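You operate a simulated robot arm through the tools that you are given. There is no shell and no other tool. Be economical: measure what you need, move in short steps, check, and stop when the job is done.

You are at the controls of a simulated robot arm. One attempt, no reset.

TASK
Put the paper ball on top of the brown plug.

It is judged by the outcome, as a careful person would: the job done as asked, and still so three seconds after it is handed in. It fails if anything else is knocked over, pushed out of place, dropped, spilled or broken.

THE ROBOT
A 6-joint arm with a two-finger parallel gripper, fixed in place. Base frame: the origin is at the foot of the arm, x ahead of it, y to its left, z up; the work surface is at about z = 850. Lengths are in mm, angles in degrees, forces in N, time in s.
With the tool pointing down near the work surface it reaches from about 260 to 680 mm from the base axis. Its first joint turns from -66.0 to 66.0 degrees. Payload 2.9 kg.
Tool frame: the origin (TCP) lies between the finger pads and is the grasp point; the fingertips stand 30 mm ahead of it; z points along the fingers, y is the line along which they close. Largest opening 110 mm; finger width 20, thickness 10; the body of the gripper, 48 by 112 mm, starts 55 mm behind the TCP.
Orientation is told as [roll, pitch, yaw] about the base's x, y, z axes, in that order, counted from this pose: with the fingers straight down and closing along the base's y, the tool's x points along the base's -x, its y along +y and its z along -z.

THE INTERFACE
- The arm moves only by the tool drive_tool. Its argument "commands" is a list of rows, each a list of 5 numbers: the gripper command, from -1 (shut) to 1 (fully open), values between in proportion, then the shift along the tool's x, y, z in cm, then the turn about the tool's z in degrees. In form: [[fingers, tx, ty, tz, twist], ...]. A call has 1 to 10 rows; each row shifts and turns the commanded pose from where the row before left it, along the tool's axes as they then stand. Rows are played at 5 a second. More than 50 mm and 8.6 degrees between two rows, or a gripper value outside its range, and nothing of the call is played. Where a pose cannot be reached the arm comes as near as it can. A force on the tool above 40 N (or 10 N above the force at the start of the call, whichever is more), or a blocked arm, ends the call early, and 0.2 s more pass. The fingers move at their own pace (about 108 mm/s each) and stop on an object; they squeeze with about 44 N. The grip force told is the motor's: it shows also when the fingers shut on nothing. Time passes only in rows, and 0.2 s behind the last, so rows that do not move let the fingers close. It gives the time, the measured TCP pose, the force on the tool (base axes), the opening and the grip force at its end, in the units of the frame above (readings bear some noise).
- Cameras (640 x 400 px; columns grow to the right, rows downward): "scene" is fixed at [57.9, 415, 1399.1]; the picture's right is [-0.86, -0.50, 0.00], its down [-0.22, 0.38, -0.90] and it looks along [0.45, -0.77, -0.44] (base axes); focal length 366 px, centre (320, 200). "wrist" rides on the gripper at [-36, 0, -57] in the tool frame; the picture's right is [0.00, -1.00, 0.00], its down [0.97, 0.00, -0.24] and it looks along [0.24, 0.00, 0.97] (tool axes); focal length 218 px, centre (320, 200).
- snapshot(camera): a new picture of that camera. No time passes.
- measure_at(camera, pixels): for up to 12 pixels [column, row] of the newest picture of that camera ("zoom" is the newest enlarged one), the place [x, y, z] in the base frame of the surface seen there, good to about 2 mm, but the place of the scene camera against the robot may be out by one fixed shift of up to 12 mm in any direction. No time passes.
- zoom(camera, box): a new picture of the part [left, top, right, bottom] of that camera's present view, enlarged. No time passes.
- sign_off(): hands the job in; it is judged then, once.

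Work in short steps. Measure before you move; look again where a grasp or a placing could have gone wrong, and mend it. You have 60 turns and 26 pictures in all, those below and enlarged ones among them. Open the gripper and draw the arm clear of the work before you hand the job in, unless the task says otherwise; then end with one line.

The tools are called by a JSON object that holds its "op" and its "data". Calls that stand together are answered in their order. drive_tool: Moves the arm, as the interface text tells. Its arguments: {"type":"object","properties":{"commands":{"type":"array"}},"required":["commands"]} The other tools are called the same way: snapshot (camera) takes a picture; measure_at (camera, pixels) gives the place of the surface under pixels of a picture; zoom (camera, box) takes an enlarged picture of a part of a camera's view; sign_off () hands the job in.

At the start:

```text
time: 0.0
tool_pos: [340.3, -207.6, 1159.6]
ee_rot: [0.0, -0.1, 0.0]
force: [-0.5, 0.2, -0.8]
opening: 110.2
finger_force: 0.1
```

scene: 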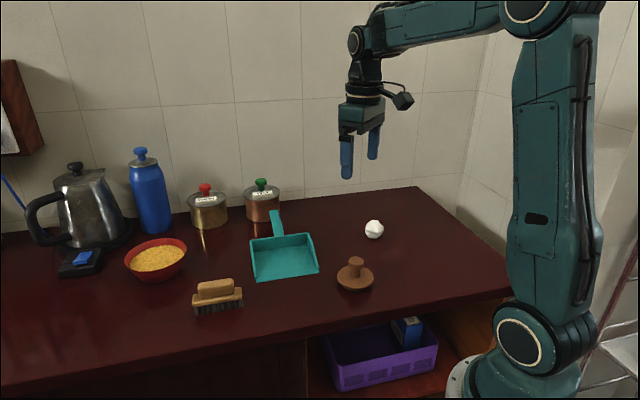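
wrist: 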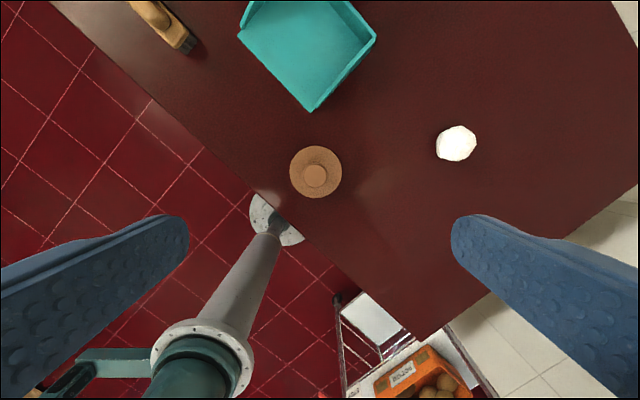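

The paper ball shows at wrist (456,143) and the brown plug at (315,172). I'll measure both with the wrist camera and zoom in on the plug from the scene camera.

{"op": "measure_at", "data": {"camera": "wrist", "pixels": [[456, 143], [438, 143], [475, 143], [456, 126], [456, 160], [315, 176], [295, 172], [340, 172], [304, 176], [326, 176], [400, 200]]}}

{"op": "zoom", "data": {"camera": "scene", "box": [310, 200, 430, 300]}}

```text
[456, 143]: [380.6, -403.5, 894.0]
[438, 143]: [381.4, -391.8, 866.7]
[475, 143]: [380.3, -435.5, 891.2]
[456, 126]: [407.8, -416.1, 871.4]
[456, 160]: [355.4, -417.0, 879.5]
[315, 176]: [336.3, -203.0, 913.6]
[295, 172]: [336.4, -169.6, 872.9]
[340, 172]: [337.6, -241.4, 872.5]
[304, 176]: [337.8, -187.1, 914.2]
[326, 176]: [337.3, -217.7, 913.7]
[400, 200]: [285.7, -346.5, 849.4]
```

```text
4.00 times, centred on (370, 250) of scene
```

zoom: 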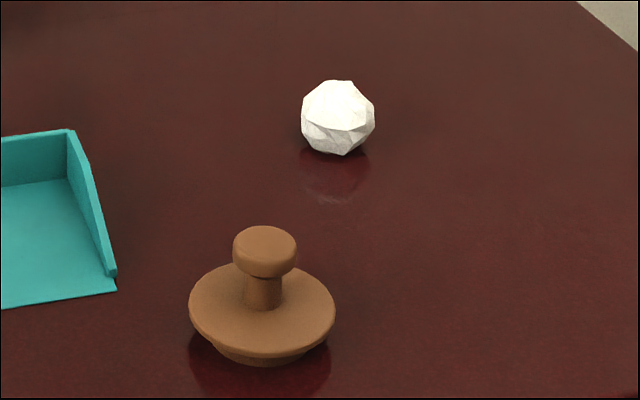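

The ball is about 50 mm across, centred near (381,-414,873). The plug's knob top is near (337,-203,914). I'll move above the ball and take another look.

{"op": "drive_tool", "data": {"commands": [[1, -0.8, -4, 2, 0], [1, -0.8, -4, 2, 0], [1, -0.8, -4, 2, 0], [1, -0.8, -4, 2, 0], [1, -0.9, -4.6, 2, 0], [1, 0, 0, 3, 0], [1, 0, 0, 2, 0], [1, 0, 0, 0, 0]]}}

{"op": "snapshot", "data": {"camera": "wrist"}}

```text
refused: row 5 steps farther than a row can; nothing moved
```

```text
22 pictures are left
```

wrist: 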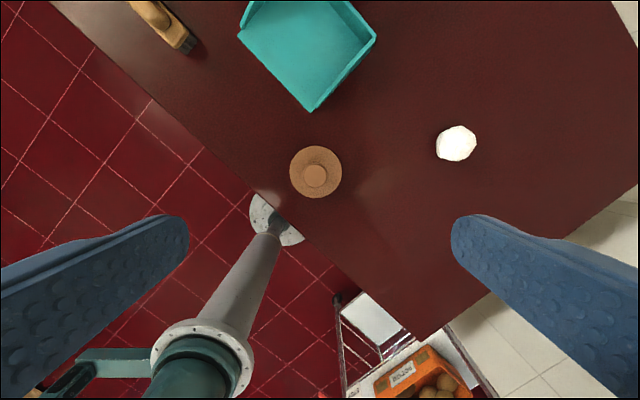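

The picture is unchanged: row 5 was too long, so nothing moved. I'll send the same move in smaller rows.

{"op": "drive_tool", "data": {"commands": [[1, -0.7, -3.4, 2, 0], [1, -0.7, -3.4, 2, 0], [1, -0.7, -3.4, 2, 0], [1, -0.7, -3.4, 2, 0], [1, -0.7, -3.5, 2, 0], [1, -0.6, -3.5, 2, 0], [1, 0, 0, 3, 0], [1, 0, 0, 0, 0], [1, 0, 0, 0, 0]]}}

{"op": "snapshot", "data": {"camera": "wrist"}}

```text
time: 2.0
tool_pos: [382.0, -412.4, 1008.9]
ee_rot: [0.0, 0.0, 0.1]
force: [-0.2, -0.2, 0.4]
opening: 110.0
finger_force: 0.0
```

```text
21 pictures are left
```

wrist: 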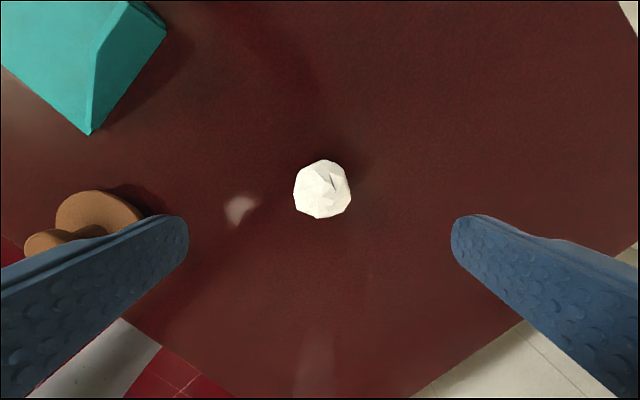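

The ball now sits at (322,188), roughly centred. I'll measure its edges.

{"op": "measure_at", "data": {"camera": "wrist", "pixels": [[322, 190], [295, 190], [349, 190], [322, 162], [322, 216], [322, 200], [310, 180], [335, 180], [400, 190]]}}

```text
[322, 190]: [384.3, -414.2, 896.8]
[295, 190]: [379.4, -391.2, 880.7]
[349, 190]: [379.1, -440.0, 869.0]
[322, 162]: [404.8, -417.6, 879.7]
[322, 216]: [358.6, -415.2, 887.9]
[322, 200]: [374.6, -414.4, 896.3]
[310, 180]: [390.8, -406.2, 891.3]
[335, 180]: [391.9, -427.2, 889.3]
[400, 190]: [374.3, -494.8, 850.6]
```

The ball is centred at about (381,-415) with its top near 897. I'll descend to TCP z≈883, which leaves the tips just clear of the table.

{"op": "drive_tool", "data": {"commands": [[1, 0.1, -0.25, 3, 0], [1, 0, 0, 3, 0], [1, 0, 0, 3, 0], [1, 0, 0, 2, 0], [1, 0, 0, 1.5, 0], [1, 0, 0, 0, 0], [1, 0, 0, 0, 0]]}}

```text
time: 3.6
tool_pos: [380.4, -416.6, 885.4]
ee_rot: [0.0, -0.1, 0.1]
force: [-0.1, 0.6, 0.0]
opening: 110.3
finger_force: 0.0
```

The TCP is at z=885. I'll go 2 mm lower, then close slowly.

{"op": "drive_tool", "data": {"commands": [[0.5, 0, 0.1, 0.2, 0], [0.2, 0, 0, 0, 0], [0, 0, 0, 0, 0], [-0.1, 0, 0, 0, 0], [-0.2, 0, 0, 0, 0], [-0.3, 0, 0, 0, 0], [-0.3, 0, 0, 0, 0]]}}

{"op": "snapshot", "data": {"camera": "wrist"}}

```text
time: 5.2
tool_pos: [379.7, -416.3, 883.9]
ee_rot: [0.0, 0.0, 0.0]
force: [0.3, -0.2, 0.5]
opening: 48.5
finger_force: 43.8
```

```text
20 pictures are left
```

wrist: 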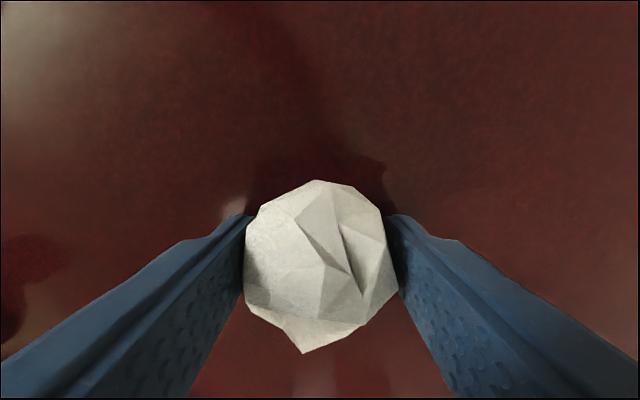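

The ball is gripped at a 48.5 mm opening. I'll lift about 12 cm and check that it's still held.

{"op": "drive_tool", "data": {"commands": [[-0.3, 0, 0, -1, 0], [-0.3, 0, 0, -2, 0], [-0.3, 0, 0, -3, 0], [-0.3, 0, 0, -3, 0], [-0.3, 0, 0, -3, 0], [-0.3, 0, 0, 0, 0]]}}

{"op": "snapshot", "data": {"camera": "wrist"}}

{"op": "zoom", "data": {"camera": "scene", "box": [310, 140, 430, 300]}}

```text
time: 6.6
tool_pos: [382.6, -417.4, 1002.7]
ee_rot: [0.0, -0.1, 0.0]
force: [0.0, 0.2, 0.0]
opening: 48.6
finger_force: 44.4
```

```text
19 pictures are left
```

wrist: 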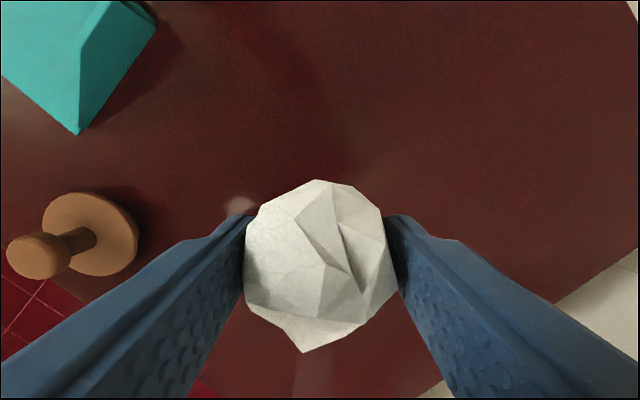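

```text
2.50 times, centred on (370, 220) of scene
```

zoom: 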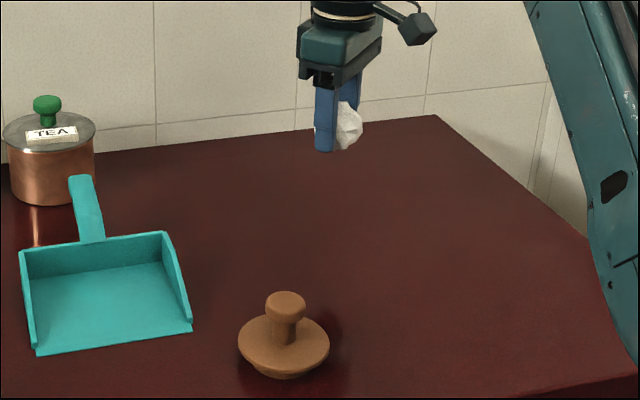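

The ball is held. The knob shows at (37,256) in the wrist view, so I'll measure it accurately along with the ball.

{"op": "measure_at", "data": {"camera": "wrist", "pixels": [[35, 255], [12, 255], [35, 237], [35, 274], [62, 252], [320, 255], [320, 182], [303, 350], [320, 300]]}}

{"op": "measure_at", "data": {"camera": "zoom", "pixels": [[285, 298], [268, 298], [303, 298], [285, 293], [285, 305], [348, 148], [345, 125]]}}

```text
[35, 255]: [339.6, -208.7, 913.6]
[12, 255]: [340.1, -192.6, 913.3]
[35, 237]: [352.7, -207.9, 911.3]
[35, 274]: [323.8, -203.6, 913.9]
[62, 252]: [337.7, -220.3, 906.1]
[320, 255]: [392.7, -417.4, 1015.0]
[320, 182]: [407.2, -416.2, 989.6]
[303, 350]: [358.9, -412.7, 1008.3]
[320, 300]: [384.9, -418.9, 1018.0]
```

```text
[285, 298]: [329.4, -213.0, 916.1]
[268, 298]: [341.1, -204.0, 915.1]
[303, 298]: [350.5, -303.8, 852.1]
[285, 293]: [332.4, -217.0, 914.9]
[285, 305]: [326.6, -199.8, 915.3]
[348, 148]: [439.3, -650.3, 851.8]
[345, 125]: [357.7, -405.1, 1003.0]
```

The knob is centred at about (337.5,-203.5) with its top near 914. The ball is centred on the TCP, with its bottom about 34 mm below it. I'll move across at this height.

{"op": "drive_tool", "data": {"commands": [[-0.3, 0.7, 3.4, 0, 0], [-0.3, 0.7, 3.4, 0, 0], [-0.3, 0.7, 3.4, 0, 0], [-0.3, 0.8, 3.4, 0, 0], [-0.3, 0.8, 3.9, 0, 0], [-0.3, 0.8, 3.9, 0, 0], [-0.3, 0, 0, 0, 0], [-0.3, 0, 0, 0, 0]]}}

{"op": "snapshot", "data": {"camera": "wrist"}}

{"op": "zoom", "data": {"camera": "scene", "box": [290, 180, 430, 300]}}

```text
time: 8.4
tool_pos: [337.9, -201.9, 1002.5]
ee_rot: [0.0, 0.2, 0.0]
force: [-0.1, 0.6, 0.9]
opening: 48.7
finger_force: 43.8
```

```text
17 pictures are left
```

wrist: 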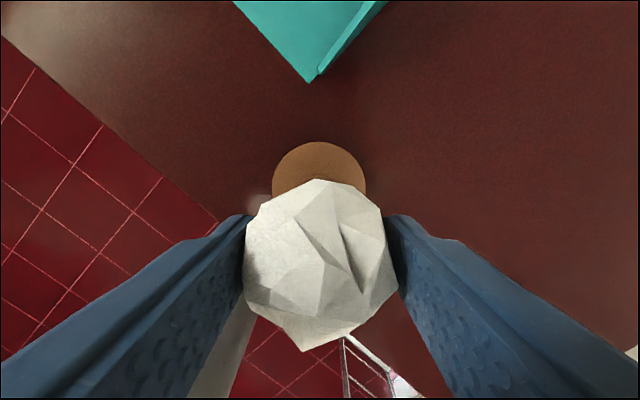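

```text
3.33 times, centred on (360, 240) of scene
```

zoom: 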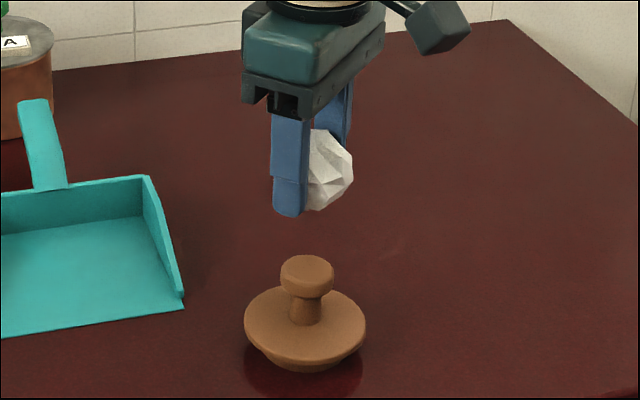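

The flange is centred at column 319, in line with the tool. I'll measure its rim to cross-check the centre.

{"op": "measure_at", "data": {"camera": "wrist", "pixels": [[319, 144], [274, 187], [364, 187], [290, 155], [348, 155]]}}

```text
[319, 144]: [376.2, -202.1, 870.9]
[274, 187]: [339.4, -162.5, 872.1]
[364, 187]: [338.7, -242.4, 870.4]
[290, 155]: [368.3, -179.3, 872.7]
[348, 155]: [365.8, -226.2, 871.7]
```

The plug centre is (337,-202.5), which agrees with the TCP. I'll descend to about z=950.

{"op": "drive_tool", "data": {"commands": [[-0.3, 0.05, -0.05, 1.5, 0], [-0.3, 0, 0, 1.5, 0], [-0.3, 0, 0, 1, 0], [-0.3, 0, 0, 0.7, 0], [-0.3, 0, 0, 0.4, 0], [-0.3, 0, 0, 0, 0], [-0.3, 0, 0, 0, 0]]}}

{"op": "zoom", "data": {"camera": "scene", "box": [310, 210, 400, 300]}}

```text
time: 10.0
tool_pos: [335.4, -202.0, 950.3]
ee_rot: [0.0, -0.1, 0.0]
force: [0.0, -0.5, 0.1]
opening: 48.6
finger_force: 44.6
```

```text
4.44 times, centred on (355, 255) of scene
```

zoom: 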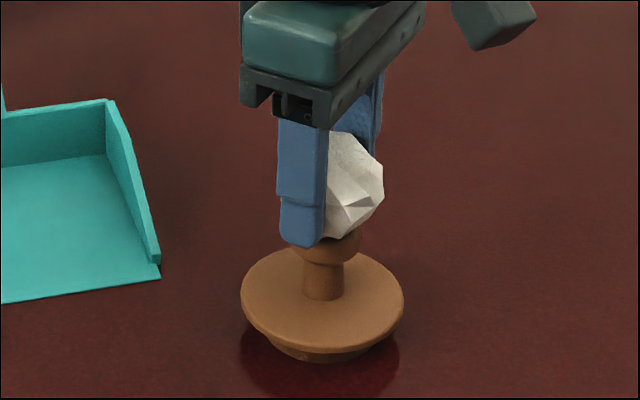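

The ball is just above the knob and no contact force shows yet. I'll creep down in 1 mm steps until there is contact.

{"op": "drive_tool", "data": {"commands": [[-0.3, -0.15, 0, 0.1, 0], [-0.3, 0, 0, 0.1, 0], [-0.3, 0, 0, 0, 0], [-0.3, 0, 0, 0, 0]]}}

```text
time: 11.0
tool_pos: [337.5, -201.7, 948.8]
ee_rot: [0.1, 0.0, 0.0]
force: [0.4, 0.2, 0.5]
opening: 48.4
finger_force: 43.3
```

No contact at 948.8, so I'll go another 1 mm.

{"op": "drive_tool", "data": {"commands": [[-0.3, 0, 0, 0.1, 0], [-0.3, 0, 0, 0, 0], [-0.3, 0, 0, 0, 0]]}}

```text
time: 11.8
tool_pos: [337.2, -202.4, 948.0]
ee_rot: [0.0, 0.0, 0.0]
force: [0.3, 0.3, -0.5]
opening: 48.1
finger_force: 44.3
```

Still no clear contact at 948.0. I'll take one more 1 mm step.

{"op": "drive_tool", "data": {"commands": [[-0.3, 0, 0, 0.1, 0], [-0.3, 0, 0, 0, 0], [-0.3, 0, 0, 0, 0]]}}

{"op": "zoom", "data": {"camera": "scene", "box": [335, 235, 385, 275]}}

```text
time: 12.6
tool_pos: [336.9, -202.2, 947.3]
ee_rot: [-0.1, -0.1, 0.0]
force: [-0.6, 1.5, 13.6]
opening: 48.1
finger_force: 43.6
```

```text
10.00 times, centred on (360, 255) of scene
```

zoom: 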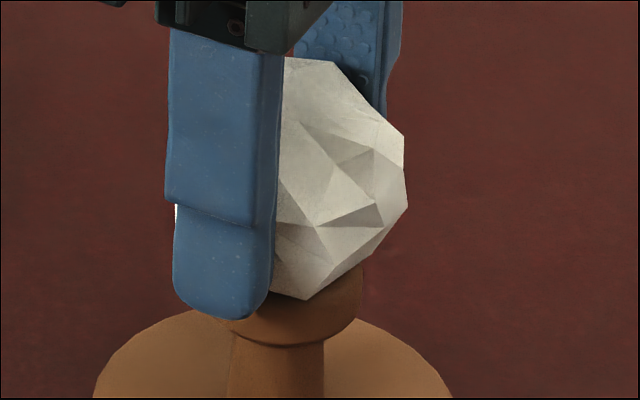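

Contact is made with 13.6 N upward. I'll back off about 0.7 mm so the ball isn't preloaded, then open gradually; 48 mm corresponds to about -0.13.

{"op": "drive_tool", "data": {"commands": [[-0.3, 0, 0, -0.06, 0], [-0.3, 0, 0, 0, 0]]}}

```text
time: 13.2
tool_pos: [337.1, -202.2, 948.5]
ee_rot: [-0.1, 0.0, 0.0]
force: [0.2, 2.0, 11.7]
opening: 48.3
finger_force: 43.7
```

The force is still 11.7 N, so I'll back off a little more.

{"op": "drive_tool", "data": {"commands": [[-0.3, 0, 0, -0.04, 0], [-0.3, 0, 0, 0, 0]]}}

```text
time: 13.8
tool_pos: [337.0, -202.8, 947.9]
ee_rot: [0.0, 0.1, -0.1]
force: [0.2, 0.9, 3.9]
opening: 48.7
finger_force: 44.7
```

The force is down to a light 3.9 N, so I'll open slowly.

{"op": "drive_tool", "data": {"commands": [[-0.13, 0, 0, 0, 0], [-0.11, 0, 0, 0, 0], [-0.09, 0, 0, 0, 0], [-0.07, 0, 0, 0, 0], [-0.05, 0, 0, 0, 0], [-0.02, 0, 0, 0, 0]]}}

{"op": "zoom", "data": {"camera": "scene", "box": [335, 235, 385, 275]}}

{"op": "snapshot", "data": {"camera": "wrist"}}

```text
time: 15.2
tool_pos: [336.4, -202.7, 948.3]
ee_rot: [0.1, 0.0, 0.0]
force: [-0.4, -0.2, 0.1]
opening: 53.8
finger_force: 0.1
```

```text
10.00 times, centred on (360, 255) of scene
```

zoom: 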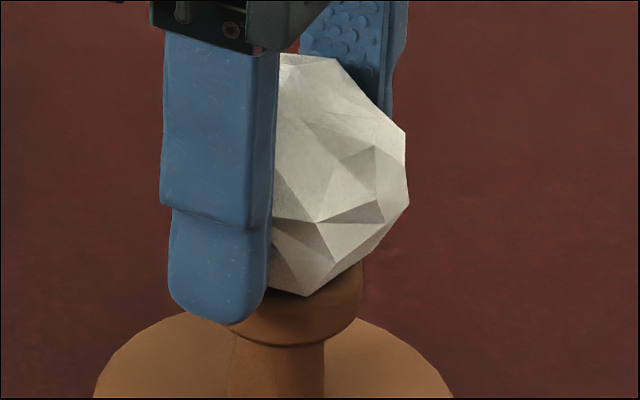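

```text
12 pictures are left
```

wrist: 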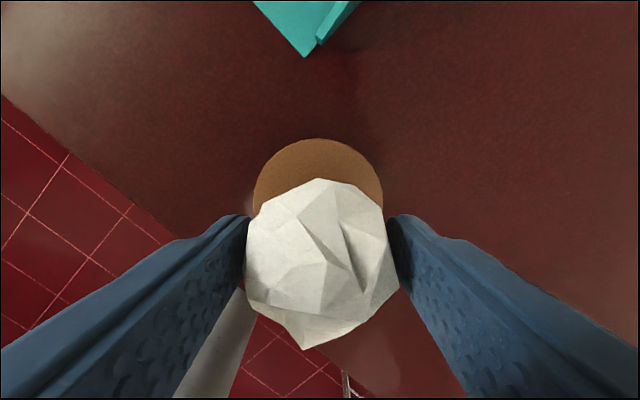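

The ball is free between the fingers and seems to be standing. I'll open a little more, wait, and see whether it moves.

{"op": "drive_tool", "data": {"commands": [[0.0, 0, 0, 0, 0], [0.02, 0, 0, 0, 0], [0.04, 0, 0, 0, 0], [0.06, 0, 0, 0, 0], [0.06, 0, 0, 0, 0], [0.06, 0, 0, 0, 0], [0.06, 0, 0, 0, 0], [0.06, 0, 0, 0, 0]]}}

{"op": "snapshot", "data": {"camera": "wrist"}}

```text
time: 17.0
tool_pos: [337.7, -202.8, 947.6]
ee_rot: [0.0, 0.0, 0.0]
force: [-0.2, 0.6, -0.6]
opening: 58.1
finger_force: 0.1
```

```text
11 pictures are left
```

wrist: 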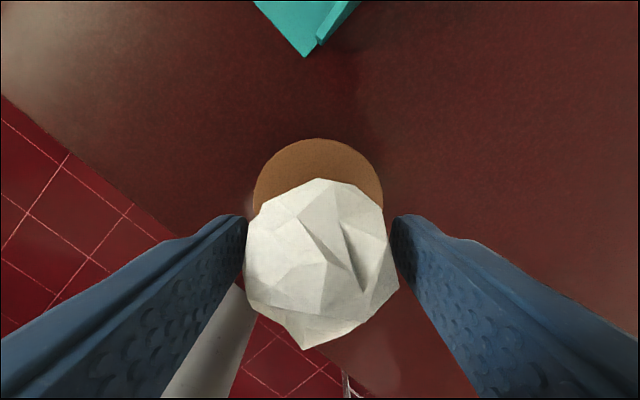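

The ball hasn't moved with clear gaps on both sides. I'll open wider and rise straight up.

{"op": "drive_tool", "data": {"commands": [[0.2, 0, 0, 0, 0], [0.4, 0, 0, 0, 0], [0.5, 0, 0, 0, 0], [0.5, 0, 0, -1, 0], [0.5, 0, 0, -2, 0], [0.5, 0, 0, -3, 0], [0.5, 0, 0, -4, 0], [0.5, 0, 0, -4, 0], [0.5, 0, 0, -4, 0], [0.5, 0, 0, 0, 0]]}}

{"op": "zoom", "data": {"camera": "scene", "box": [310, 200, 410, 300]}}

{"op": "snapshot", "data": {"camera": "scene"}}

```text
time: 19.2
tool_pos: [337.2, -202.6, 1128.7]
ee_rot: [0.0, 0.0, 0.0]
force: [0.2, 0.3, 0.2]
opening: 82.4
finger_force: 0.1
```

```text
4.00 times, centred on (360, 250) of scene
```

zoom: 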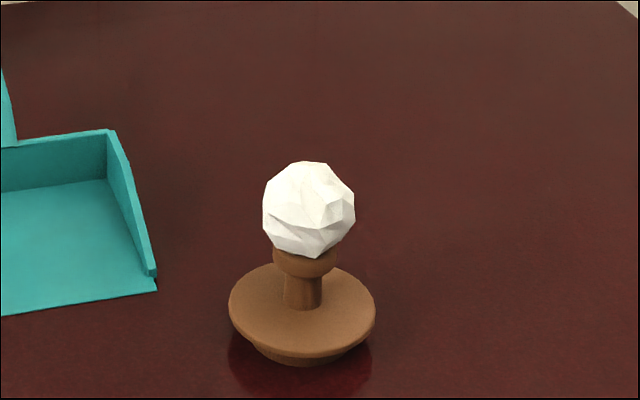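

```text
9 pictures are left
```

scene: 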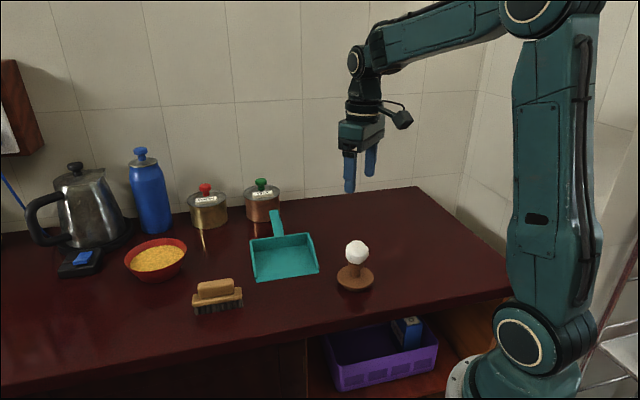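

The ball stands on the knob. I'll wait about 2 s and check that it isn't slowly rolling.

{"op": "drive_tool", "data": {"commands": [[0.5, 0, 0, -1, 0], [0.5, 0, 0, 0, 0], [0.5, 0, 0, 0, 0], [0.5, 0, 0, 0, 0], [0.5, 0, 0, 0, 0], [0.5, 0, 0, 0, 0], [0.5, 0, 0, 0, 0], [0.5, 0, 0, 0, 0], [0.5, 0, 0, 0, 0], [0.5, 0, 0, 0, 0]]}}

{"op": "zoom", "data": {"camera": "scene", "box": [310, 200, 410, 300]}}

```text
time: 21.4
tool_pos: [336.5, -201.7, 1139.7]
ee_rot: [0.1, -0.1, 0.0]
force: [-0.4, 0.9, 0.3]
opening: 82.6
finger_force: 0.1
```

```text
4.00 times, centred on (360, 250) of scene
```

zoom: 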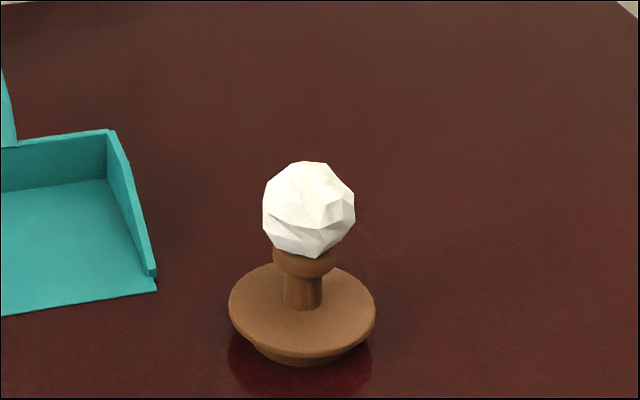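

The two pictures match, so the ball is at rest on the knob. The arm is clear, and I'm handing it in.

{"op": "sign_off", "data": {}}

```text
The job is handed in.
```

The paper ball is resting on top of the brown plug's knob; it held still for about 2 s before I handed the job in, and nothing else was disturbed.
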